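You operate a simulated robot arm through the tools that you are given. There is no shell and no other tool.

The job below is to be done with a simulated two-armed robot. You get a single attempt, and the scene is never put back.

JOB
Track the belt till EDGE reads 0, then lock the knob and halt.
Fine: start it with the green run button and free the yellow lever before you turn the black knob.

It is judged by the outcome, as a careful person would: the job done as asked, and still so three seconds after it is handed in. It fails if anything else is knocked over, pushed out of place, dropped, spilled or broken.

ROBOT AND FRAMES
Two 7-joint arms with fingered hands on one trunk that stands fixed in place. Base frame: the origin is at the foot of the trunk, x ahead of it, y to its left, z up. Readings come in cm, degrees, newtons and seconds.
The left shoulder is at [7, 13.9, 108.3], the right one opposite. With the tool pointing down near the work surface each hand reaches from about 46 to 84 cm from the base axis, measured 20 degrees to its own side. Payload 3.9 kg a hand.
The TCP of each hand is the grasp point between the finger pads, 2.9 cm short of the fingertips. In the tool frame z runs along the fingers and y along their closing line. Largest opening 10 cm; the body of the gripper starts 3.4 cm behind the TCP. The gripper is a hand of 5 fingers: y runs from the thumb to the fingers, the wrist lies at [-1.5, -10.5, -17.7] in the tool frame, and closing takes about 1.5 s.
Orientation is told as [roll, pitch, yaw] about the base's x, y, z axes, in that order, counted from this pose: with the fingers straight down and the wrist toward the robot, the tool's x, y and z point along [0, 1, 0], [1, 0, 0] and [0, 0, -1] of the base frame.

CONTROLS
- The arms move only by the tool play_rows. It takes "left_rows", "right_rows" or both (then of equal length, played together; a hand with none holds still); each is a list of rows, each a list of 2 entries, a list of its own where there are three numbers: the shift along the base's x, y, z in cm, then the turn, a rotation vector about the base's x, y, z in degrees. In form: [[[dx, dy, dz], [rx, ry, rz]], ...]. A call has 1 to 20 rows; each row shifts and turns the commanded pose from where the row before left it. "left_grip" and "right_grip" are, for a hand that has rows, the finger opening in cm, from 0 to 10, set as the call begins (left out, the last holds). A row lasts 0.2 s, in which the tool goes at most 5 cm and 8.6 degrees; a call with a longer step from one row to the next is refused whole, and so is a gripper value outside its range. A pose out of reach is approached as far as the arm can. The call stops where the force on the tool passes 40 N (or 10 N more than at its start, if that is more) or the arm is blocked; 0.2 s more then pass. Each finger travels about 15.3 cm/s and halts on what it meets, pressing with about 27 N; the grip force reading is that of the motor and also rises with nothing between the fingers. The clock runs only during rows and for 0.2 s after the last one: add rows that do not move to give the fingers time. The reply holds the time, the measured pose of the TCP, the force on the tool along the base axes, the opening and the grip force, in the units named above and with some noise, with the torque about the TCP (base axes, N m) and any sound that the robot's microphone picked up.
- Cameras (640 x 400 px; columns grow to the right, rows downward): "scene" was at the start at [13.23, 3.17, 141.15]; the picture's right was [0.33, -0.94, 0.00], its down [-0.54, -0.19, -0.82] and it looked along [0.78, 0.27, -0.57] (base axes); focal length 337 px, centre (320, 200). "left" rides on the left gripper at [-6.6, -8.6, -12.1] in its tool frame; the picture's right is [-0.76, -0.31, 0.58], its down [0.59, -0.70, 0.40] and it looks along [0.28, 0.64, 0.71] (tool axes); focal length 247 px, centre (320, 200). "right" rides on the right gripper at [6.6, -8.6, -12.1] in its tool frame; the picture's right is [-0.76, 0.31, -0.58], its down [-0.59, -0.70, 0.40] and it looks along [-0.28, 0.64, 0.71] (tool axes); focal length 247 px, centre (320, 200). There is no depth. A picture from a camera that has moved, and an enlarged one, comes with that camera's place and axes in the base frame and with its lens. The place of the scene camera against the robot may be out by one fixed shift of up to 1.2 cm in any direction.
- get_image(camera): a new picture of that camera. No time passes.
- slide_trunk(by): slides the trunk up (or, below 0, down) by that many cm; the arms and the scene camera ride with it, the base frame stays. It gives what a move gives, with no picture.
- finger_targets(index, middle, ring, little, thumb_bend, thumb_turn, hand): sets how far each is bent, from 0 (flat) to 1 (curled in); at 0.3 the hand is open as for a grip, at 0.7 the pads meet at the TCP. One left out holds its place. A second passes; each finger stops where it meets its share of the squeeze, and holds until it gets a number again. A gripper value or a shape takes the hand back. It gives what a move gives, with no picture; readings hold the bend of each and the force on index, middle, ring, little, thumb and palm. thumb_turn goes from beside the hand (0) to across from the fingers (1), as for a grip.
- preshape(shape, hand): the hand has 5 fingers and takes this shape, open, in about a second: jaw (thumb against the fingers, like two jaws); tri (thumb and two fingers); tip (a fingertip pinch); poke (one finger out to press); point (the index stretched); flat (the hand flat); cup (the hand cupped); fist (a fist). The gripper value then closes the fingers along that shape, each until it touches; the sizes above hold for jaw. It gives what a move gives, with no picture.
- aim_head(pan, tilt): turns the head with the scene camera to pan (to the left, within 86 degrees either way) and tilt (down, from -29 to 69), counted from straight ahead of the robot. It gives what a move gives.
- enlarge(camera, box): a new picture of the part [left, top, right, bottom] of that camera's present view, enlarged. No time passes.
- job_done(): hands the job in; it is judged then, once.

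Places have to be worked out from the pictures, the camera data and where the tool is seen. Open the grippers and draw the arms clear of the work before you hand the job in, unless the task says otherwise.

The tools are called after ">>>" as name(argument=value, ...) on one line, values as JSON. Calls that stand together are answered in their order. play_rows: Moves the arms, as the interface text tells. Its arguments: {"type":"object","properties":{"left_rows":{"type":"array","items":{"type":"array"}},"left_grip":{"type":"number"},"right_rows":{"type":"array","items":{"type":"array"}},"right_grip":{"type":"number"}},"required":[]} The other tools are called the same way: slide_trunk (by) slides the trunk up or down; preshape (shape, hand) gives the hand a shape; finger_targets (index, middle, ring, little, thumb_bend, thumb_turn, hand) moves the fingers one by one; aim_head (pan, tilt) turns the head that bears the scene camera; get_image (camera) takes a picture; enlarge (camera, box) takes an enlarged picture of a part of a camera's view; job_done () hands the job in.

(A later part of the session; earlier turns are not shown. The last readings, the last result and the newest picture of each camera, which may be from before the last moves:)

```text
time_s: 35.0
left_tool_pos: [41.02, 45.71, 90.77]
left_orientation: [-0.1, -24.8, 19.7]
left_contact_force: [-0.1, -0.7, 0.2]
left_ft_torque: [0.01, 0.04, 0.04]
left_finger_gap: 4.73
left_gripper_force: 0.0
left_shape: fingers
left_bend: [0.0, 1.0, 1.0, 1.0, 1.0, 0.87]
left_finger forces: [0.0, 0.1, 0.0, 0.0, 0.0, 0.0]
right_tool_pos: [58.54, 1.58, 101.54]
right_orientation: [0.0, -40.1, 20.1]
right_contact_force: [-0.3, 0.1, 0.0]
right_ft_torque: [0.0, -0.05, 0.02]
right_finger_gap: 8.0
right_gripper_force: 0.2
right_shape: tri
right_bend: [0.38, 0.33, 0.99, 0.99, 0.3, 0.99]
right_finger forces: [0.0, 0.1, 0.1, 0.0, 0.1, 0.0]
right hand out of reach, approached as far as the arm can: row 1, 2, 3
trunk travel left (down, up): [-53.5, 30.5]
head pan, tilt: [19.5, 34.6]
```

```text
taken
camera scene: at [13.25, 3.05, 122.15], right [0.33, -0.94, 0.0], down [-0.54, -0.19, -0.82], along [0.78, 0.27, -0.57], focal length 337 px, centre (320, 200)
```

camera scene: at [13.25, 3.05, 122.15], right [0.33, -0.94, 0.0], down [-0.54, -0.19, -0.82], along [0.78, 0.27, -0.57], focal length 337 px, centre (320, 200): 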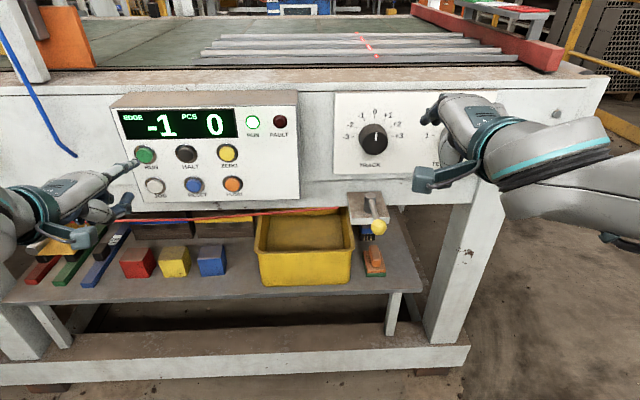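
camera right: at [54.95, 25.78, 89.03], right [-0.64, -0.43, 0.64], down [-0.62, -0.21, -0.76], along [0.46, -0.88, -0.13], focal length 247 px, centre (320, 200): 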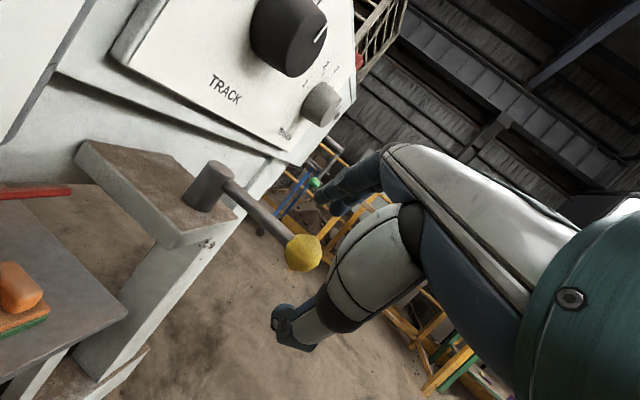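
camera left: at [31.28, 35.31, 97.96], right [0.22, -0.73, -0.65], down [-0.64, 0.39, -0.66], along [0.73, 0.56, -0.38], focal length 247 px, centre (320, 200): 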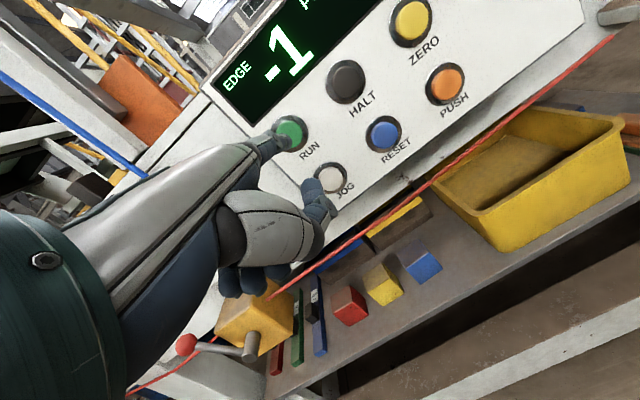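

The lever now points toward the operator with the belt still at -1. I'll reorient the right hand so its fingers point straight at the plate, with the wrist off to the right and clear of the lever.

>>> play_rows(right_rows=[[[0, 0, 0], [-5.45, -5.44, 3.25]], [[0, 0, 0], [-5.45, -5.44, 3.25]], [[0, 0, 0], [-5.45, -5.44, 3.25]], [[0, 0, 0], [-5.45, -5.44, 3.25]], [[0, 0, 0], [-5.45, -5.44, 3.25]], [[0, 0, 0], [-5.45, -5.44, 3.25]], [[0, 0, 0], [-5.45, -5.44, 3.25]], [[0, 0, 0], [-5.45, -5.44, 3.25]], [[0, 0, 0], [-5.45, -5.44, 3.25]], [[0, 0, 0], [-5.45, -5.44, 3.25]], [[0, 0, 0], [-5.45, -5.44, 3.25]], [[0, 0, 0], [-5.45, -5.44, 3.25]]])

>>> get_image(camera="scene")

>>> get_image(camera="right")

```text
time_s: 37.6
left_tool_pos: [40.99, 45.74, 90.69]
left_orientation: [-0.3, -24.5, 19.8]
left_contact_force: [0.6, 0.2, 0.0]
left_ft_torque: [-0.01, -0.01, 0.0]
left_finger_gap: 4.75
left_gripper_force: 0.0
left_shape: fingers
left_bend: [0.0, 1.0, 1.0, 1.0, 1.0, 0.87]
left_finger forces: [0.0, 0.0, 0.1, 0.0, 0.0, 0.0]
right_tool_pos: [58.57, 1.82, 101.57]
right_orientation: [-90.1, 0.1, 109.9]
right_contact_force: [0.2, -0.3, -0.5]
right_ft_torque: [-0.01, 0.02, -0.01]
right_finger_gap: 8.0
right_gripper_force: 0.2
right_shape: tri
right_bend: [0.38, 0.33, 0.99, 0.99, 0.3, 0.99]
right_finger forces: [0.0, 0.0, 0.0, 0.0, 0.0, 0.0]
trunk travel left (down, up): [-53.5, 30.5]
head pan, tilt: [19.5, 34.6]
```

```text
taken
camera scene: at [13.22, 3.19, 122.15], right [0.33, -0.94, 0.0], down [-0.54, -0.19, -0.82], along [0.78, 0.27, -0.57], focal length 337 px, centre (320, 200)
```

scene: 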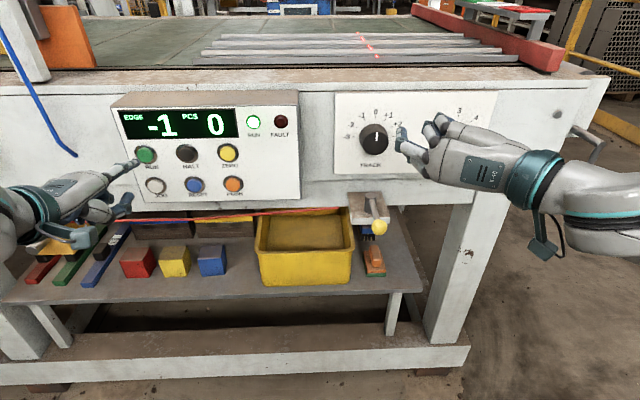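

```text
taken
camera right: at [50.2, -10.5, 95.07], right [-0.65, 0.09, 0.76], down [0.61, -0.52, 0.59], along [0.45, 0.85, 0.28], focal length 247 px, centre (320, 200)
```

right: 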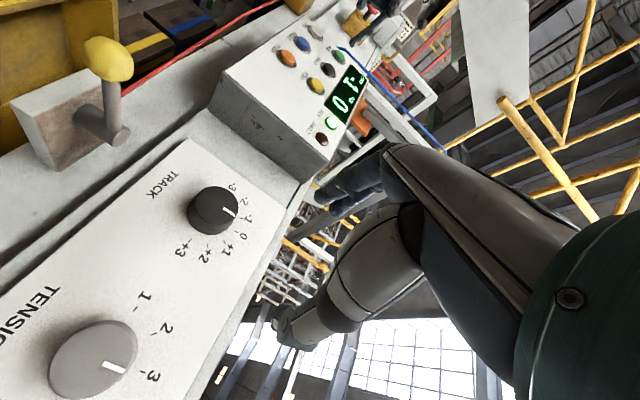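

The reorientation worked. I'll zoom in on the knob from the right camera and the scene to refine its centre before approaching.

>>> enlarge(camera="right", box=[140, 150, 300, 280])

>>> enlarge(camera="scene", box=[330, 80, 510, 200])

```text
3.08 times, centred on (220, 215) of right
camera zoom: at [50.2, -10.5, 95.07], right [-0.65, 0.09, 0.76], down [0.61, -0.52, 0.59], along [0.45, 0.85, 0.28], focal length 760 px, centre (628, 154)
```

zoom: 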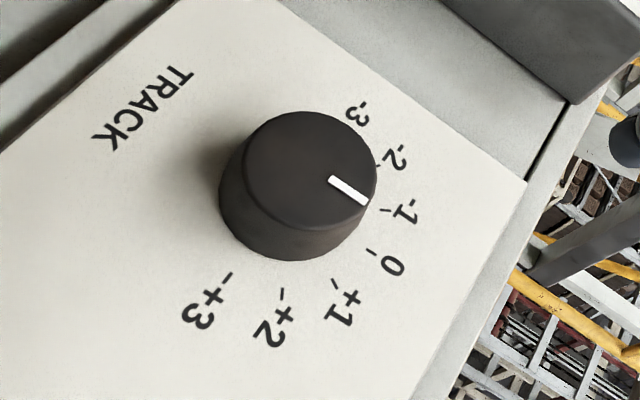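

```text
3.33 times, centred on (420, 140) of scene
camera zoom: at [13.22, 3.19, 122.15], right [0.33, -0.94, 0.0], down [-0.54, -0.19, -0.82], along [0.78, 0.27, -0.57], focal length 1123 px, centre (-13, 400)
```

zoom: 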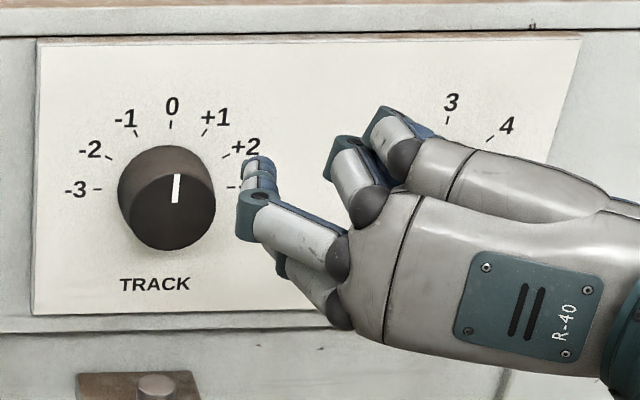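

The knob cap centre works out at about [71.5, 12.4, 94.4], with diameter about 4.9 and depth about 3.4. I'll move the right hand onto the knob axis at a standoff and check the alignment.

>>> play_rows(right_rows=[[[0.7, 2.3, -2.4], [0, 0, 0]], [[0.7, 2.3, -2.4], [0, 0, 0]], [[0.74, 2.26, -2.37], [0, 0, 0]], [[2.0, 0.73, 0], [0, 0, 0]]], right_grip=8.5)

>>> get_image(camera="right")

>>> enlarge(camera="scene", box=[300, 70, 480, 210])

```text
time_s: 38.6
left_tool_pos: [40.9, 45.66, 90.66]
left_orientation: [-0.2, -24.7, 19.8]
left_contact_force: [0.3, -0.1, -0.7]
left_ft_torque: [-0.03, 0.0, 0.03]
left_finger_gap: 4.76
left_gripper_force: 0.0
left_shape: fingers
left_bend: [0.0, 1.0, 1.0, 1.0, 1.0, 0.87]
left_finger forces: [0.1, 0.0, 0.1, 0.0, 0.0, 0.1]
right_tool_pos: [62.85, 9.44, 94.37]
right_orientation: [-90.0, 0.0, 110.1]
right_contact_force: [0.1, 0.3, -1.1]
right_ft_torque: [0.02, 0.0, 0.01]
right_finger_gap: 8.46
right_gripper_force: 0.1
right_shape: tri
right_bend: [0.36, 0.32, 0.99, 0.99, 0.3, 0.98]
right_finger forces: [0.0, 0.1, 0.0, 0.1, 0.0, 0.0]
trunk travel left (down, up): [-53.5, 30.5]
head pan, tilt: [19.5, 34.6]
```

```text
taken
camera right: at [54.36, -2.87, 87.88], right [-0.65, 0.09, 0.76], down [0.61, -0.52, 0.59], along [0.45, 0.85, 0.28], focal length 247 px, centre (320, 200)
```

right: 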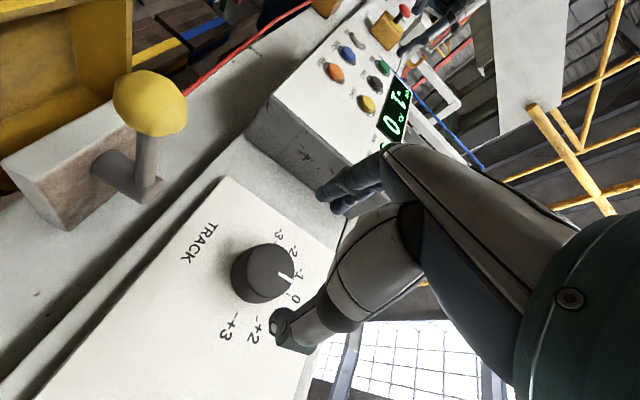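

```text
2.86 times, centred on (390, 140) of scene
camera zoom: at [13.23, 3.2, 122.15], right [0.33, -0.94, 0.0], down [-0.54, -0.19, -0.82], along [0.78, 0.27, -0.57], focal length 963 px, centre (120, 371)
```

zoom: 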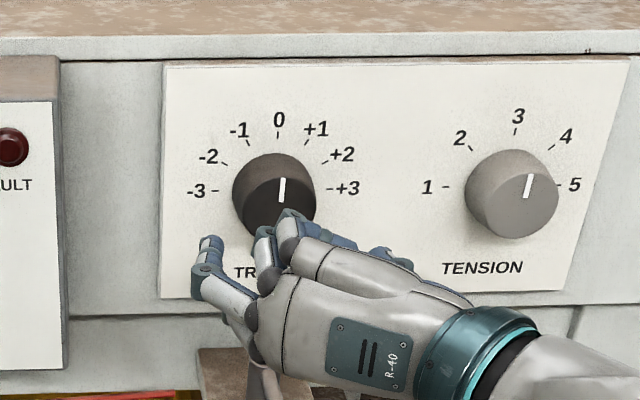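

The refined knob centre agrees at [71.6, 12.6, 94.4]. I'll advance 5 cm along the axis and check again.

>>> play_rows(right_rows=[[[1.6, 0.6, 0], [0, 0, 0]], [[1.6, 0.6, 0], [0, 0, 0]], [[1.5, 0.55, 0], [0, 0, 0]]])

>>> get_image(camera="right")

>>> enlarge(camera="scene", box=[300, 70, 480, 210])

```text
time_s: 39.4
left_tool_pos: [41.13, 45.64, 90.73]
left_orientation: [-0.2, -24.6, 19.8]
left_contact_force: [0.0, -0.4, 0.6]
left_ft_torque: [0.01, -0.01, -0.03]
left_finger_gap: 4.78
left_gripper_force: 0.1
left_shape: fingers
left_bend: [0.0, 1.0, 1.0, 1.0, 1.0, 0.87]
left_finger forces: [0.0, 0.0, 0.1, 0.0, 0.0, 0.0]
right_tool_pos: [67.52, 11.22, 94.37]
right_orientation: [-90.1, 0.1, 110.1]
right_contact_force: [0.6, -0.6, 0.2]
right_ft_torque: [0.0, 0.04, 0.01]
right_finger_gap: 8.46
right_gripper_force: 0.0
right_shape: tri
right_bend: [0.36, 0.32, 0.99, 0.99, 0.3, 0.98]
right_finger forces: [0.0, 0.0, 0.0, 0.0, 0.0, 0.0]
trunk travel left (down, up): [-53.5, 30.5]
head pan, tilt: [19.5, 34.6]
```

```text
taken
camera right: at [59.07, -1.09, 87.83], right [-0.65, 0.09, 0.76], down [0.62, -0.52, 0.59], along [0.45, 0.85, 0.28], focal length 247 px, centre (320, 200)
```

right: 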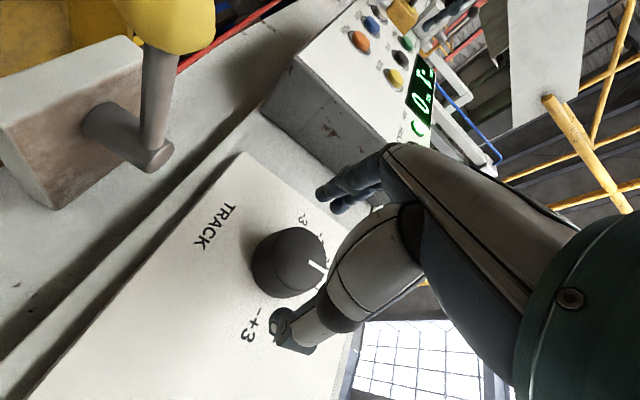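

```text
2.86 times, centred on (390, 140) of scene
camera zoom: at [13.25, 3.21, 122.14], right [0.33, -0.94, 0.0], down [-0.54, -0.19, -0.82], along [0.78, 0.27, -0.57], focal length 963 px, centre (120, 371)
```

zoom: 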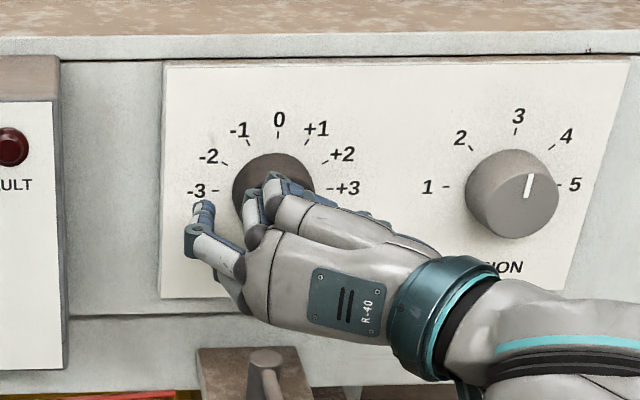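

The approach is centred. A clockwise turn from here would swing the wrist camera mount toward the freed lever, so I'll first pre-rotate the open hand 40° counter-clockwise about the knob axis.

>>> play_rows(right_rows=[[[-0.5, -0.2, 0], [-7.52, -2.74, 0]], [[0, 0, 0], [-7.52, -2.74, 0]], [[0, 0, 0], [-7.52, -2.74, 0]], [[0, 0, 0], [-7.52, -2.74, 0]], [[0, 0, 0], [-7.52, -2.74, 0]]])

>>> get_image(camera="right")

>>> get_image(camera="scene")

```text
time_s: 40.6
left_tool_pos: [40.91, 45.68, 90.65]
left_orientation: [-0.3, -24.6, 19.8]
left_contact_force: [-0.8, 0.1, 0.3]
left_ft_torque: [-0.04, 0.0, 0.0]
left_finger_gap: 4.77
left_gripper_force: 0.0
left_shape: fingers
left_bend: [0.0, 1.0, 1.0, 1.0, 1.0, 0.87]
left_finger forces: [0.0, 0.1, 0.0, 0.0, 0.0, 0.0]
right_tool_pos: [66.84, 10.93, 94.39]
right_orientation: [-90.1, 40.1, 109.9]
right_contact_force: [0.0, 0.8, 0.5]
right_ft_torque: [0.01, 0.02, -0.04]
right_finger_gap: 8.48
right_gripper_force: 0.1
right_shape: tri
right_bend: [0.36, 0.32, 0.99, 0.99, 0.3, 0.98]
right_finger forces: [0.1, 0.0, 0.1, 0.1, 0.0, 0.1]
trunk travel left (down, up): [-53.5, 30.5]
head pan, tilt: [19.5, 34.6]
```

```text
taken
camera right: at [59.25, -3.41, 94.98], right [-0.79, 0.48, 0.38], down [0.43, -0.01, 0.9], along [0.44, 0.88, -0.2], focal length 247 px, centre (320, 200)
```

right: 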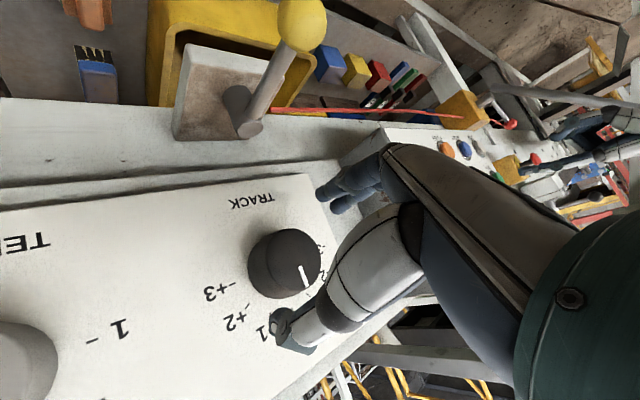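

```text
taken
camera scene: at [13.18, 3.25, 122.15], right [0.33, -0.94, 0.0], down [-0.53, -0.19, -0.82], along [0.78, 0.27, -0.57], focal length 337 px, centre (320, 200)
```

scene: 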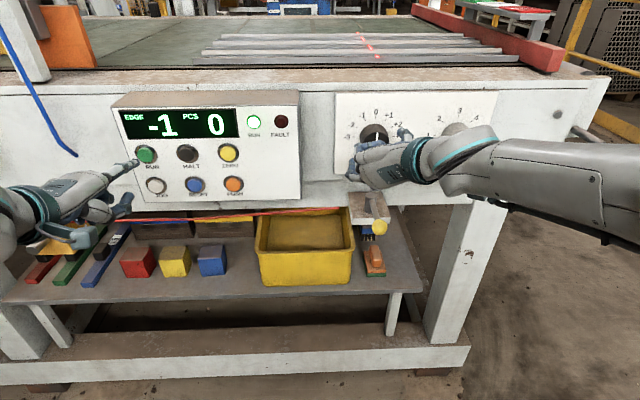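

The pose is reachable and still on the knob axis. I'll advance the last 4.3 cm so the fingertips straddle the knob.

>>> play_rows(right_rows=[[[1.35, 0.49, 0.1], [0, 0, 0]], [[1.35, 0.49, 0], [0, 0, 0]], [[1.34, 0.49, 0], [0, 0, 0]]])

>>> get_image(camera="right")

>>> enlarge(camera="scene", box=[300, 70, 480, 210])

```text
time_s: 41.4
left_tool_pos: [41.03, 45.79, 90.51]
left_orientation: [-0.2, -24.6, 19.8]
left_contact_force: [-0.9, -0.1, 0.1]
left_ft_torque: [0.0, -0.01, 0.02]
left_finger_gap: 4.76
left_gripper_force: 0.1
left_shape: fingers
left_bend: [0.0, 1.0, 1.0, 1.0, 1.0, 0.87]
left_finger forces: [0.0, 0.0, 0.0, 0.0, 0.1, 0.1]
right_tool_pos: [70.93, 12.39, 94.49]
right_orientation: [-90.0, 40.1, 110.0]
right_contact_force: [0.0, -0.4, -0.5]
right_ft_torque: [-0.02, 0.02, 0.0]
right_finger_gap: 8.45
right_gripper_force: 0.0
right_shape: tri
right_bend: [0.36, 0.32, 0.99, 0.99, 0.3, 0.98]
right_finger forces: [0.1, 0.0, 0.1, 0.0, 0.0, 0.1]
trunk travel left (down, up): [-53.5, 30.5]
head pan, tilt: [19.5, 34.6]
```

```text
taken
camera right: at [63.37, -1.89, 95.04], right [-0.79, 0.48, 0.38], down [0.43, -0.01, 0.9], along [0.44, 0.88, -0.2], focal length 247 px, centre (320, 200)
```

right: 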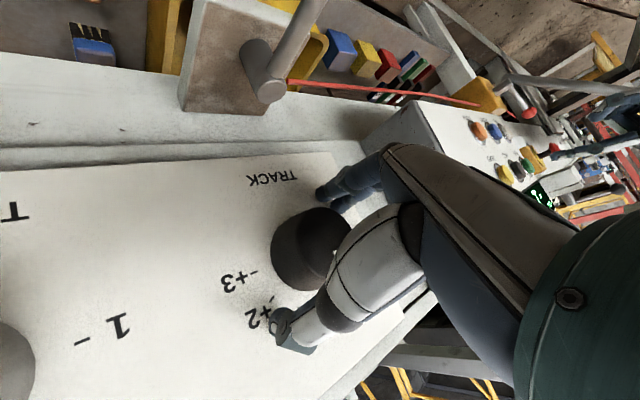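

```text
2.86 times, centred on (390, 140) of scene
camera zoom: at [13.26, 3.23, 122.15], right [0.33, -0.94, 0.0], down [-0.54, -0.19, -0.82], along [0.78, 0.27, -0.57], focal length 963 px, centre (120, 371)
```

zoom: 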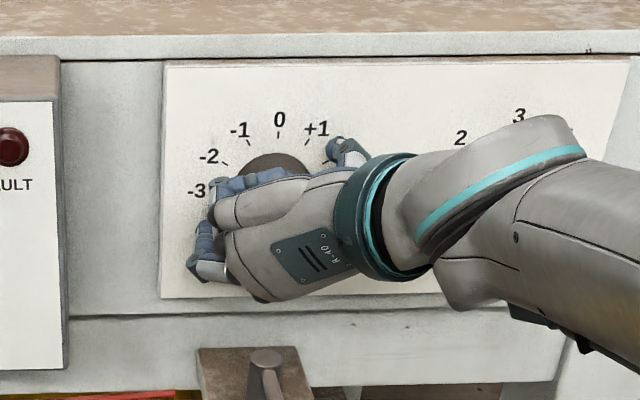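

The thumb is at the upper right and the fingers at the lower left of the knob, with no contact. I'll close onto it.

>>> play_rows(right_rows=[[[0, 0, 0], [0, 0, 0]], [[0, 0, 0], [0, 0, 0]], [[0, 0, 0], [0, 0, 0]], [[0, 0, 0], [0, 0, 0]], [[0, 0, 0], [0, 0, 0]]], right_grip=3.0)

>>> get_image(camera="right")

>>> get_image(camera="scene")

```text
time_s: 42.6
left_tool_pos: [41.0, 45.62, 90.73]
left_orientation: [-0.3, -24.6, 19.9]
left_contact_force: [-0.8, 0.4, 0.9]
left_ft_torque: [0.0, 0.01, -0.03]
left_finger_gap: 4.74
left_gripper_force: 0.1
left_shape: fingers
left_bend: [0.0, 1.0, 1.0, 1.0, 1.0, 0.87]
left_finger forces: [0.0, 0.0, 0.0, 0.0, 0.1, 0.0]
right_tool_pos: [70.85, 12.39, 94.56]
right_orientation: [-90.1, 40.0, 109.8]
right_contact_force: [0.0, -0.2, 1.0]
right_ft_torque: [-0.01, 0.0, 0.03]
right_finger_gap: 4.37
right_gripper_force: 27.1
right_shape: tri
right_bend: [0.42, 0.45, 1.0, 1.0, 0.4, 1.0]
right_finger forces: [11.3, 12.0, 0.0, 0.0, 24.9, 0.1]
trunk travel left (down, up): [-53.5, 30.5]
head pan, tilt: [19.5, 34.6]
```

```text
taken
camera right: at [63.33, -1.96, 95.04], right [-0.79, 0.48, 0.38], down [0.43, -0.01, 0.9], along [0.44, 0.88, -0.19], focal length 247 px, centre (320, 200)
```

right: 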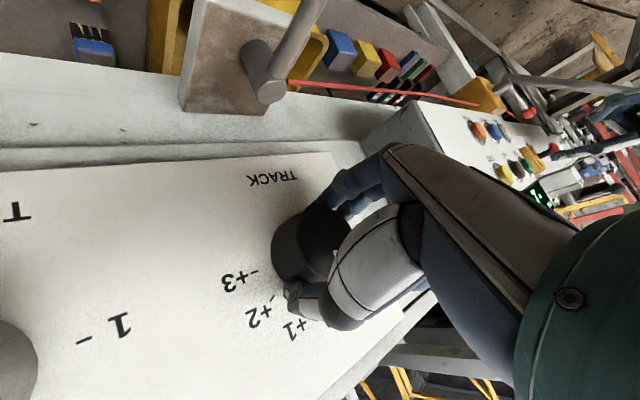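

```text
taken
camera scene: at [13.22, 3.17, 122.15], right [0.33, -0.94, 0.0], down [-0.54, -0.19, -0.82], along [0.78, 0.27, -0.57], focal length 337 px, centre (320, 200)
```

scene: 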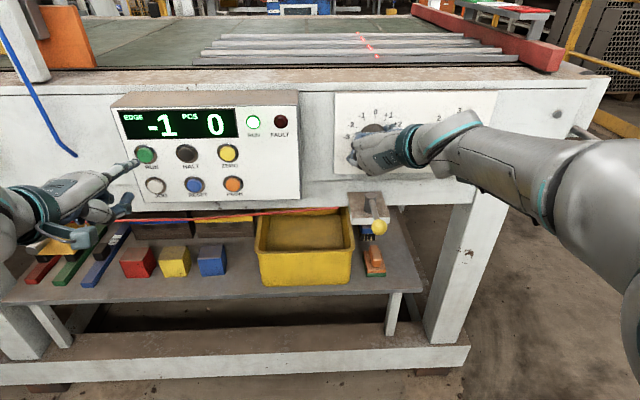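

The knob is gripped evenly (about 12 N per finger and 25 N on the thumb) with no side load. I'll turn clockwise, toward +, by 12° first and watch the force and EDGE.

>>> play_rows(right_rows=[[[0, 0, 0], [5.64, 2.05, 0]], [[0, 0, 0], [5.64, 2.05, 0]]])

>>> get_image(camera="scene")

```text
time_s: 43.2
left_tool_pos: [40.95, 45.67, 90.75]
left_orientation: [-0.2, -24.6, 19.6]
left_contact_force: [-0.4, 0.6, 0.9]
left_ft_torque: [-0.01, -0.03, -0.03]
left_finger_gap: 4.78
left_gripper_force: 0.0
left_shape: fingers
left_bend: [0.0, 1.0, 1.0, 1.0, 1.0, 0.87]
left_finger forces: [0.0, 0.0, 0.1, 0.0, 0.0, 0.0]
right_tool_pos: [70.96, 12.32, 94.49]
right_orientation: [-90.0, 28.0, 110.0]
right_contact_force: [-0.6, -1.5, -0.3]
right_ft_torque: [-0.05, 0.0, 0.09]
right_finger_gap: 4.36
right_gripper_force: 26.8
right_shape: tri
right_bend: [0.42, 0.45, 1.0, 1.0, 0.4, 1.0]
right_finger forces: [11.8, 12.8, 0.0, 0.0, 25.7, 0.1]
trunk travel left (down, up): [-53.5, 30.5]
head pan, tilt: [19.5, 34.6]
```

```text
taken
camera scene: at [13.23, 3.15, 122.15], right [0.33, -0.94, 0.0], down [-0.54, -0.19, -0.82], along [0.78, 0.27, -0.57], focal length 337 px, centre (320, 200)
```

scene: 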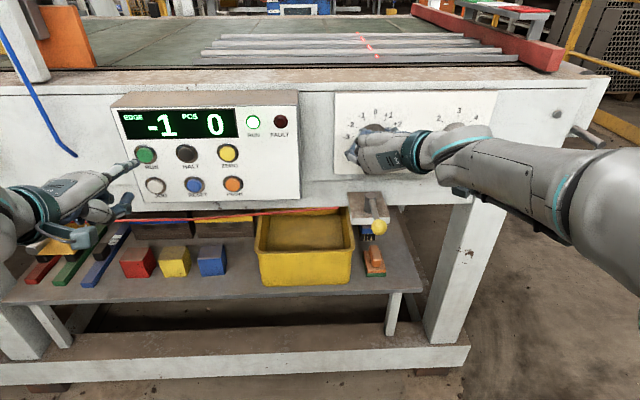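

There's little resistance, so the knob seems to be turning. I'll continue to 30° total, the +1 mark, then hold a moment and watch EDGE.

>>> play_rows(right_rows=[[[0, 0, 0], [5.64, 2.05, 0]], [[0, 0, 0], [5.64, 2.05, 0]], [[0, 0, 0], [5.64, 2.05, 0]], [[0, 0, 0], [0, 0, 0]], [[0, 0, 0], [0, 0, 0]]])

>>> get_image(camera="scene")

>>> get_image(camera="right")

```text
time_s: 44.4
left_tool_pos: [40.95, 45.67, 90.63]
left_orientation: [-0.2, -24.5, 19.8]
left_contact_force: [0.0, -0.7, 0.5]
left_ft_torque: [0.0, 0.01, 0.0]
left_finger_gap: 4.78
left_gripper_force: 0.1
left_shape: fingers
left_bend: [0.0, 1.0, 1.0, 1.0, 1.0, 0.87]
left_finger forces: [0.1, 0.0, 0.0, 0.1, 0.0, 0.0]
right_tool_pos: [70.93, 12.33, 94.54]
right_orientation: [-90.0, 9.9, 110.0]
right_contact_force: [0.3, 0.1, 0.4]
right_ft_torque: [-0.02, 0.01, 0.09]
right_finger_gap: 4.38
right_gripper_force: 27.1
right_shape: tri
right_bend: [0.42, 0.45, 1.0, 1.0, 0.4, 1.0]
right_finger forces: [12.1, 12.3, 0.0, 0.0, 24.7, 0.0]
trunk travel left (down, up): [-53.5, 30.5]
head pan, tilt: [19.5, 34.6]
```

```text
taken
camera scene: at [13.24, 3.18, 122.15], right [0.33, -0.94, 0.0], down [-0.54, -0.19, -0.82], along [0.78, 0.27, -0.57], focal length 337 px, centre (320, 200)
```

scene: 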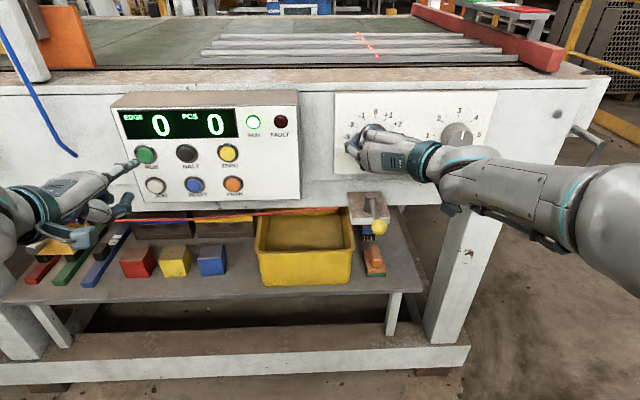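

```text
taken
camera right: at [62.92, -0.82, 89.57], right [-0.69, 0.21, 0.69], down [0.58, -0.42, 0.7], along [0.44, 0.88, 0.17], focal length 247 px, centre (320, 200)
```

right: 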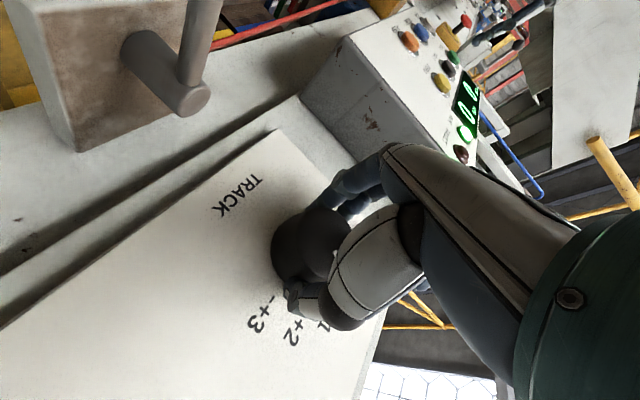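

EDGE now reads 0. I'll hold for 2 seconds to see whether it stays or keeps drifting.

>>> play_rows(right_rows=[[[0, 0, 0], [0, 0, 0]], [[0, 0, 0], [0, 0, 0]], [[0, 0, 0], [0, 0, 0]], [[0, 0, 0], [0, 0, 0]], [[0, 0, 0], [0, 0, 0]], [[0, 0, 0], [0, 0, 0]], [[0, 0, 0], [0, 0, 0]], [[0, 0, 0], [0, 0, 0]], [[0, 0, 0], [0, 0, 0]]])

>>> enlarge(camera="scene", box=[90, 70, 450, 230])

```text
time_s: 46.4
left_tool_pos: [40.99, 45.75, 90.61]
left_orientation: [-0.2, -24.7, 19.8]
left_contact_force: [0.2, -0.5, 0.6]
left_ft_torque: [-0.01, -0.01, 0.0]
left_finger_gap: 4.76
left_gripper_force: 0.0
left_shape: fingers
left_bend: [0.0, 1.0, 1.0, 1.0, 1.0, 0.87]
left_finger forces: [0.1, 0.2, 0.0, 0.1, 0.0, 0.0]
right_tool_pos: [70.89, 12.46, 94.44]
right_orientation: [-90.0, 10.1, 110.0]
right_contact_force: [1.1, -0.4, 1.2]
right_ft_torque: [-0.02, 0.02, 0.09]
right_finger_gap: 4.35
right_gripper_force: 26.8
right_shape: tri
right_bend: [0.42, 0.45, 1.0, 1.0, 0.4, 1.0]
right_finger forces: [12.1, 12.2, 0.1, 0.0, 24.8, 0.1]
trunk travel left (down, up): [-53.5, 30.5]
head pan, tilt: [19.5, 34.6]
```

```text
1.78 times, centred on (270, 150) of scene
camera zoom: at [13.24, 3.17, 122.15], right [0.33, -0.94, 0.0], down [-0.54, -0.19, -0.82], along [0.78, 0.27, -0.57], focal length 599 px, centre (409, 289)
```

zoom: 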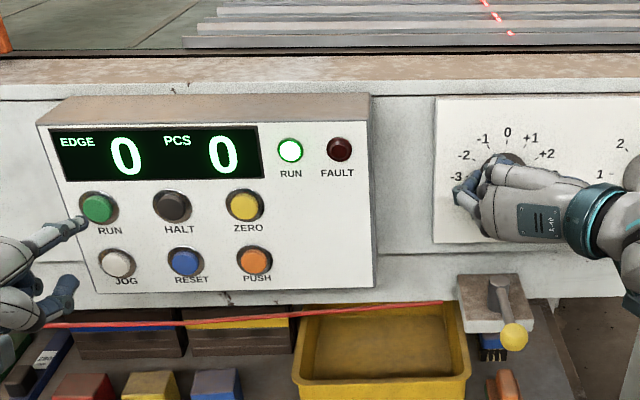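

EDGE holds steadily at 0 with no FAULT. I'll open the hand gently, wait for the fingers to clear, and back straight out from the knob.

>>> play_rows(right_rows=[[[0, 0, 0], [0, 0, 0]], [[0, 0, 0], [0, 0, 0]], [[0, 0, 0], [0, 0, 0]], [[0, 0, 0], [0, 0, 0]], [[-1.88, -0.68, 0], [0, 0, 0]], [[-1.88, -0.68, 0], [0, 0, 0]], [[-1.88, -0.68, 0], [0, 0, 0]]], right_grip=8.5)

>>> get_image(camera="scene")

>>> get_image(camera="right")

```text
time_s: 48.0
left_tool_pos: [40.95, 45.63, 90.83]
left_orientation: [-0.3, -24.7, 19.8]
left_contact_force: [0.0, 0.1, 0.4]
left_ft_torque: [0.06, 0.0, 0.03]
left_finger_gap: 4.78
left_gripper_force: 0.0
left_shape: fingers
left_bend: [0.0, 1.0, 1.0, 1.0, 1.0, 0.87]
left_finger forces: [0.1, 0.0, 0.0, 0.0, 0.0, 0.0]
right_tool_pos: [65.18, 10.3, 94.63]
right_orientation: [-90.1, 10.0, 109.9]
right_contact_force: [-0.1, 0.0, -0.2]
right_ft_torque: [-0.01, -0.01, -0.05]
right_finger_gap: 8.47
right_gripper_force: 0.0
right_shape: tri
right_bend: [0.36, 0.32, 0.99, 0.99, 0.3, 0.98]
right_finger forces: [0.0, 0.1, 0.0, 0.0, 0.0, 0.0]
trunk travel left (down, up): [-53.5, 30.5]
head pan, tilt: [19.5, 34.6]
```

```text
taken
camera scene: at [13.17, 3.16, 122.16], right [0.33, -0.94, 0.0], down [-0.53, -0.19, -0.82], along [0.78, 0.27, -0.57], focal length 337 px, centre (320, 200)
```

scene: 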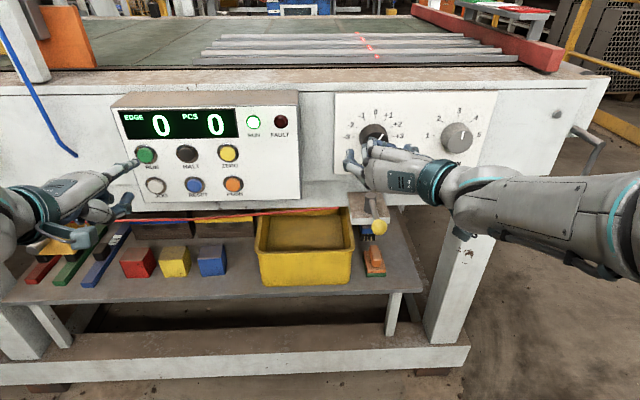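

```text
taken
camera right: at [57.18, -2.92, 89.67], right [-0.69, 0.21, 0.69], down [0.57, -0.42, 0.7], along [0.44, 0.88, 0.17], focal length 247 px, centre (320, 200)
```

right: 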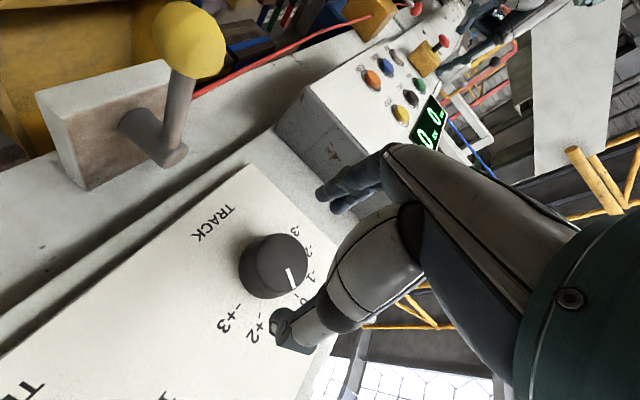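

EDGE stays 0 and the knob pointer rests near +1. I'll back off, lift to the right, and reverse the reorientation to prepare for re-gripping the lever.

>>> play_rows(right_rows=[[[-1.9, -0.7, 0], [0, 0, 0]], [[-1.9, -0.7, 0], [3.13, 1.14, 0]], [[-1.9, -0.7, 0], [3.13, 1.14, 0]], [[-0.35, -2.2, 2.35], [3.13, 1.14, 0]], [[-0.35, -2.2, 2.35], [0, 0, 0]], [[-0.35, -2.2, 2.35], [0, 0, 0]], [[0, 0, 0], [5.45, 5.44, -3.25]], [[0, 0, 0], [5.45, 5.44, -3.25]], [[0, 0, 0], [5.45, 5.44, -3.25]], [[0, 0, 0], [5.45, 5.44, -3.25]], [[0, 0, 0], [5.45, 5.44, -3.25]], [[0, 0, 0], [5.45, 5.44, -3.25]], [[0, 0, 0], [5.45, 5.44, -3.25]], [[0, 0, 0], [5.45, 5.44, -3.25]], [[0, 0, 0], [5.45, 5.44, -3.25]], [[0, 0, 0], [5.45, 5.44, -3.25]], [[0, 0, 0], [5.45, 5.44, -3.25]], [[0, 0, 0], [5.45, 5.44, -3.25]]])

>>> get_image(camera="scene")

>>> get_image(camera="right")

```text
time_s: 51.8
left_tool_pos: [41.02, 45.77, 90.78]
left_orientation: [-0.2, -24.6, 19.8]
left_contact_force: [0.3, -0.3, -0.6]
left_ft_torque: [0.0, 0.0, -0.02]
left_finger_gap: 4.76
left_gripper_force: 0.3
left_shape: fingers
left_bend: [0.0, 1.0, 1.0, 1.0, 1.0, 0.87]
left_finger forces: [0.1, 0.0, 0.0, 0.1, 0.0, 0.0]
right_tool_pos: [58.53, 1.68, 101.62]
right_orientation: [0.0, -40.0, 20.1]
right_contact_force: [-0.5, -0.1, -0.4]
right_ft_torque: [-0.01, 0.0, -0.01]
right_finger_gap: 8.48
right_gripper_force: 0.0
right_shape: tri
right_bend: [0.36, 0.32, 0.99, 0.99, 0.3, 0.98]
right_finger forces: [0.1, 0.0, 0.0, 0.0, 0.0, 0.0]
trunk travel left (down, up): [-53.5, 30.5]
head pan, tilt: [19.5, 34.6]
```

```text
taken
camera scene: at [13.23, 3.18, 122.15], right [0.33, -0.94, 0.0], down [-0.54, -0.19, -0.82], along [0.78, 0.27, -0.57], focal length 337 px, centre (320, 200)
```

scene: 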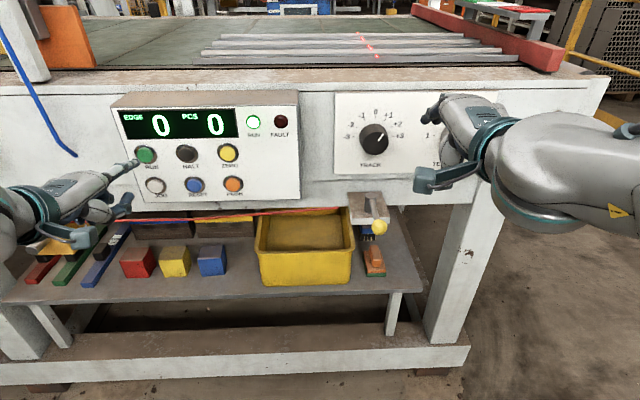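

```text
taken
camera right: at [42.87, 2.83, 105.31], right [0.13, -0.76, 0.64], down [-0.06, -0.65, -0.76], along [0.99, 0.06, -0.13], focal length 247 px, centre (320, 200)
```

right: 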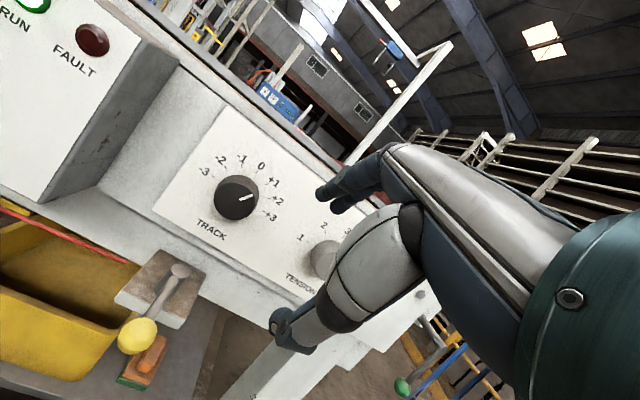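

EDGE is still 0. The ball is at about [61.8, 8.7, 83]. I'll check the knob pointer, then retrace to the pre-grasp pose by the lever.

>>> enlarge(camera="scene", box=[330, 80, 430, 180])

>>> play_rows(right_rows=[[[0, 1.25, -1.52], [0, 0, -8.25]], [[0, 1.25, -1.52], [0, 0, -8.25]], [[0, 1.25, -1.52], [0, 0, -8.25]], [[0, 1.25, -1.52], [0, 0, -8.25]], [[0, 1.25, -1.52], [0, 0, -8.25]], [[0, 1.25, -1.52], [0, 0, -8.25]], [[0, 1.25, -1.52], [0, 0, -8.25]], [[0, 1.25, -1.52], [0, 0, -8.25]]])

>>> get_image(camera="right")

>>> get_image(camera="scene")

```text
4.00 times, centred on (380, 130) of scene
camera zoom: at [13.23, 3.18, 122.15], right [0.33, -0.94, 0.0], down [-0.54, -0.19, -0.82], along [0.78, 0.27, -0.57], focal length 1348 px, centre (80, 480)
```

zoom: 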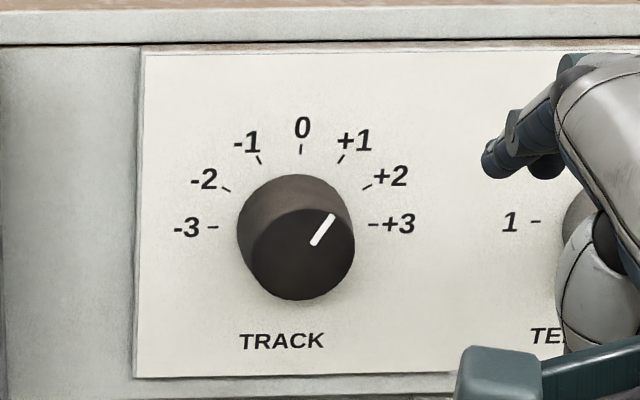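

```text
time_s: 53.6
left_tool_pos: [40.87, 45.84, 90.74]
left_orientation: [-0.2, -24.7, 19.8]
left_contact_force: [0.0, 0.6, 0.5]
left_ft_torque: [0.0, 0.02, 0.0]
left_finger_gap: 4.75
left_gripper_force: 0.0
left_shape: fingers
left_bend: [0.0, 1.0, 1.0, 1.0, 1.0, 0.87]
left_finger forces: [0.0, 0.0, 0.1, 0.0, 0.0, 0.0]
right_tool_pos: [58.57, 11.46, 89.79]
right_orientation: [-0.7, -40.5, -43.7]
right_contact_force: [0.8, 1.0, 1.1]
right_ft_torque: [0.01, 0.02, -0.01]
right_finger_gap: 8.51
right_gripper_force: 0.1
right_shape: tri
right_bend: [0.36, 0.32, 0.99, 0.99, 0.3, 0.98]
right_finger forces: [0.0, 0.0, 0.0, 0.0, 0.0, 0.1]
right hand out of reach, approached as far as the arm can: row 8
trunk travel left (down, up): [-53.5, 30.5]
head pan, tilt: [19.5, 34.6]
```

```text
taken
camera right: at [52.91, 26.14, 93.46], right [-0.62, -0.44, 0.65], down [-0.61, -0.24, -0.75], along [0.48, -0.87, -0.12], focal length 247 px, centre (320, 200)
```

right: 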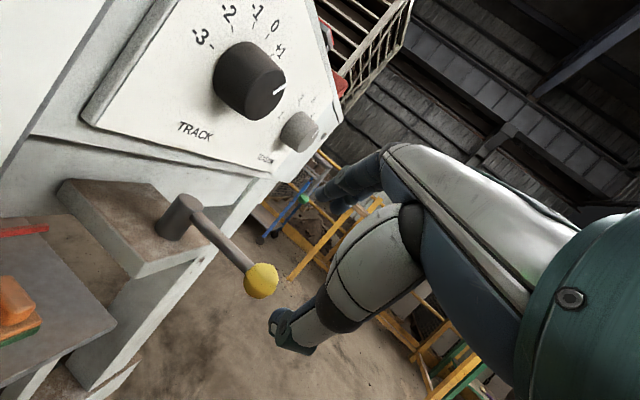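

```text
taken
camera scene: at [13.2, 3.24, 122.15], right [0.33, -0.94, 0.0], down [-0.53, -0.19, -0.82], along [0.78, 0.27, -0.57], focal length 337 px, centre (320, 200)
```

scene: 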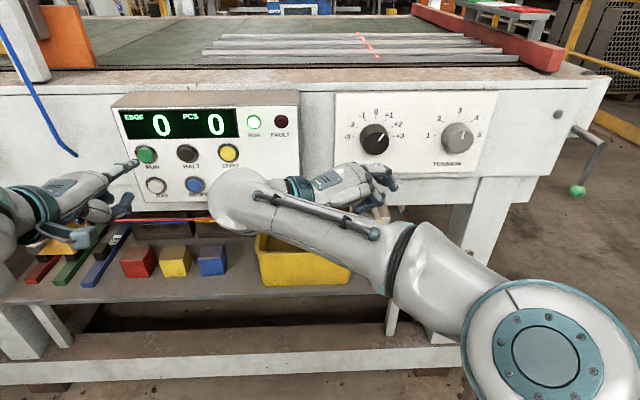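

The knob sits at +1 and EDGE is 0. I'll approach the ball along the same line I backed out on, with the fingers open.

>>> play_rows(right_rows=[[[0.5, -0.13, -1.5], [0, 0, -1]], [[0.5, -0.13, -1.5], [0, 0, -1]], [[0.5, -0.14, -1.5], [0, 0, 0]], [[0.5, -0.55, -0.8], [0, 0, 0]]])

>>> get_image(camera="right")

```text
time_s: 54.6
left_tool_pos: [41.04, 45.75, 90.74]
left_orientation: [-0.2, -24.6, 19.7]
left_contact_force: [-1.0, 0.4, -0.7]
left_ft_torque: [0.0, 0.0, 0.02]
left_finger_gap: 4.76
left_gripper_force: 0.0
left_shape: fingers
left_bend: [0.0, 1.0, 1.0, 1.0, 1.0, 0.87]
left_finger forces: [0.0, 0.0, 0.0, 0.1, 0.0, 0.0]
right_tool_pos: [60.3, 10.96, 87.47]
right_orientation: [0.0, -40.7, -45.1]
right_contact_force: [-1.2, 0.5, 0.0]
right_ft_torque: [-0.03, -0.04, 0.02]
right_finger_gap: 8.51
right_gripper_force: 0.1
right_shape: tri
right_bend: [0.36, 0.32, 0.99, 0.99, 0.3, 0.98]
right_finger forces: [0.0, 0.0, 0.0, 0.0, 0.1, 0.1]
right hand out of reach, approached as far as the arm can: row 1, 2
trunk travel left (down, up): [-53.5, 30.5]
head pan, tilt: [19.5, 34.6]
```

```text
taken
camera right: at [54.8, 25.78, 91.01], right [-0.64, -0.43, 0.64], down [-0.61, -0.22, -0.76], along [0.47, -0.87, -0.12], focal length 247 px, centre (320, 200)
```

right: 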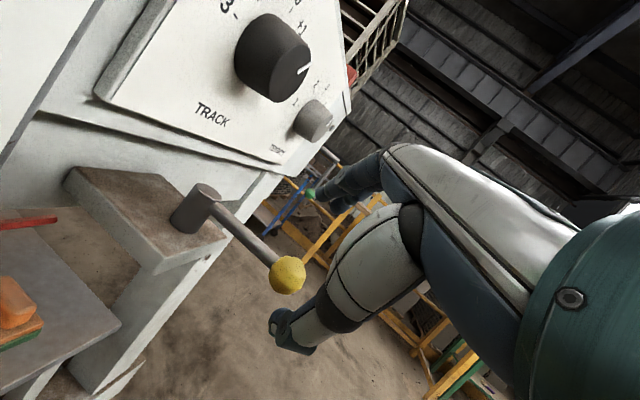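

The ball is about 5 cm ahead along the tool axis and centred in the opening. I'll move in the remaining distance.

>>> play_rows(right_rows=[[[0.53, -0.6, -1.5], [0, 0, -1]], [[0.53, -0.6, -1.5], [0, 0, 0]], [[0.54, -0.65, -1.55], [0, 0, 0]]])

>>> get_image(camera="right")

```text
time_s: 55.4
left_tool_pos: [40.95, 45.78, 90.62]
left_orientation: [-0.2, -24.6, 19.8]
left_contact_force: [-0.3, 0.1, 0.4]
left_ft_torque: [0.02, -0.01, 0.01]
left_finger_gap: 4.77
left_gripper_force: 0.0
left_shape: fingers
left_bend: [0.0, 1.0, 1.0, 1.0, 1.0, 0.87]
left_finger forces: [0.0, 0.0, 0.1, 0.0, 0.1, 0.1]
right_tool_pos: [61.82, 9.13, 82.81]
right_orientation: [0.1, -40.8, -46.1]
right_contact_force: [0.5, 0.5, 0.3]
right_ft_torque: [-0.01, -0.01, -0.01]
right_finger_gap: 8.52
right_gripper_force: 0.0
right_shape: tri
right_bend: [0.36, 0.32, 0.99, 0.99, 0.3, 0.98]
right_finger forces: [0.1, 0.0, 0.0, 0.1, 0.0, 0.0]
trunk travel left (down, up): [-53.5, 30.5]
head pan, tilt: [19.5, 34.6]
```

```text
taken
camera right: at [56.63, 24.04, 86.47], right [-0.65, -0.42, 0.64], down [-0.61, -0.21, -0.76], along [0.46, -0.88, -0.12], focal length 247 px, centre (320, 200)
```

right: 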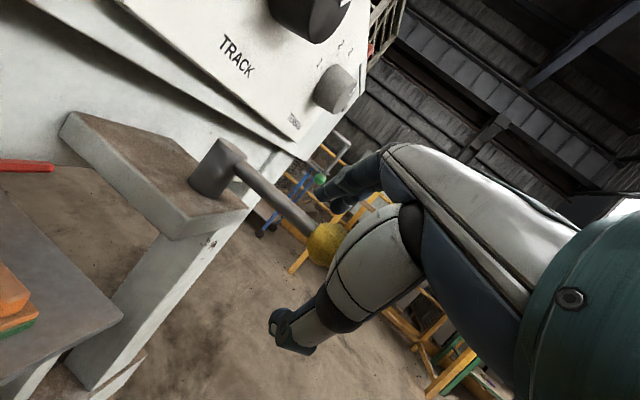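

The ball is at the same spot in the hand view as in the first grasp. I'll close on it.

>>> play_rows(right_rows=[[[0, 0, 0], [0, 0, 0]], [[0, 0, 0], [0, 0, 0]], [[0, 0, 0], [0, 0, 0]], [[0, 0, 0], [0, 0, 0]], [[0, 0, 0], [0, 0, 0]], [[0, 0, 0], [0, 0, 0]]], right_grip=0.5)

>>> get_image(camera="right")

>>> get_image(camera="scene")

```text
time_s: 56.8
left_tool_pos: [41.14, 45.65, 90.7]
left_orientation: [-0.1, -24.5, 19.9]
left_contact_force: [-0.1, 0.0, 0.1]
left_ft_torque: [-0.02, 0.0, -0.02]
left_finger_gap: 4.76
left_gripper_force: 0.1
left_shape: fingers
left_bend: [0.0, 1.0, 1.0, 1.0, 1.0, 0.87]
left_finger forces: [0.0, 0.0, 0.0, 0.0, 0.0, 0.0]
right_tool_pos: [61.99, 8.96, 82.86]
right_orientation: [-0.1, -40.6, -46.1]
right_contact_force: [6.6, -4.7, -3.4]
right_ft_torque: [0.04, -0.05, 0.0]
right_finger_gap: 1.31
right_gripper_force: 26.8
right_shape: tri
right_bend: [0.64, 0.74, 1.0, 1.0, 0.73, 1.0]
right_finger forces: [15.5, 10.8, 0.0, 0.0, 20.7, 0.1]
trunk travel left (down, up): [-53.5, 30.5]
head pan, tilt: [19.5, 34.6]
```

```text
taken
camera right: at [56.75, 23.97, 86.44], right [-0.65, -0.42, 0.64], down [-0.61, -0.21, -0.76], along [0.46, -0.88, -0.12], focal length 247 px, centre (320, 200)
```

right: 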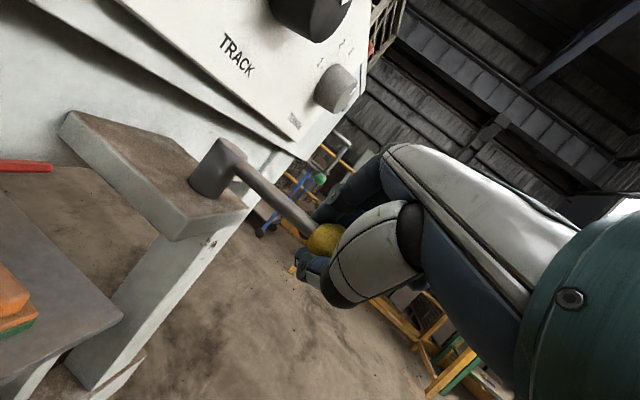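

```text
taken
camera scene: at [13.39, 3.09, 122.13], right [0.33, -0.94, 0.0], down [-0.54, -0.19, -0.82], along [0.78, 0.27, -0.57], focal length 337 px, centre (320, 200)
```

scene: 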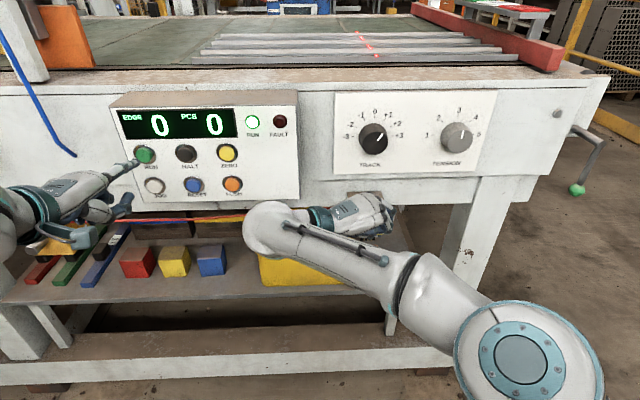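

The grip is secure. I'll swing the lever back along the reverse of the recorded arc.

>>> play_rows(right_rows=[[[0.12, -0.4, 0], [0, 0, 4]], [[0.17, -0.4, 0], [0, 0, 4]], [[0.22, -0.4, 0], [0, 0, 4]], [[0.36, -0.71, 0], [0, 0, 4]], [[0.43, -0.66, 0], [0, 0, 4]], [[0.5, -0.6, 0], [0, 0, 4]], [[0.55, -0.57, 0], [0, 0, 4]]])

>>> get_image(camera="right")

```text
time_s: 58.4
left_tool_pos: [41.06, 45.84, 90.5]
left_orientation: [-0.2, -24.5, 19.8]
left_contact_force: [0.0, -0.2, 0.1]
left_ft_torque: [-0.02, -0.03, 0.02]
left_finger_gap: 4.77
left_gripper_force: 0.0
left_shape: fingers
left_bend: [0.0, 1.0, 1.0, 1.0, 1.0, 0.87]
left_finger forces: [0.0, 0.1, 0.0, 0.0, 0.0, 0.1]
right_tool_pos: [64.28, 5.59, 82.91]
right_orientation: [0.0, -40.8, -17.8]
right_contact_force: [5.2, 6.1, -5.3]
right_ft_torque: [0.08, -0.07, 0.05]
right_finger_gap: 1.42
right_gripper_force: 26.9
right_shape: tri
right_bend: [0.72, 0.75, 1.0, 1.0, 0.74, 1.0]
right_finger forces: [12.9, 7.8, 0.0, 0.0, 24.0, 0.0]
trunk travel left (down, up): [-53.5, 30.5]
head pan, tilt: [19.5, 34.6]
```

```text
taken
camera right: at [52.67, 16.18, 86.41], right [-0.37, -0.68, 0.64], down [-0.44, -0.48, -0.76], along [0.82, -0.56, -0.12], focal length 247 px, centre (320, 200)
```

right: 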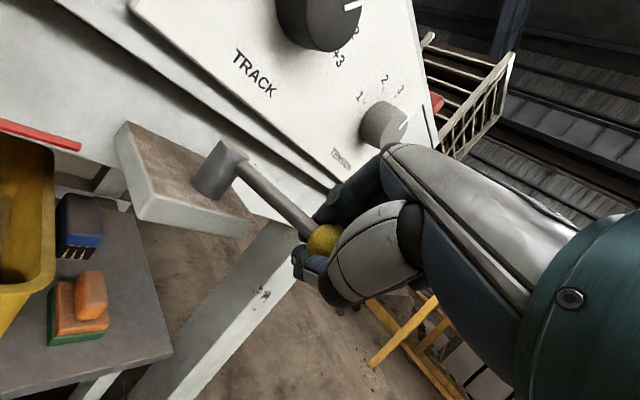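

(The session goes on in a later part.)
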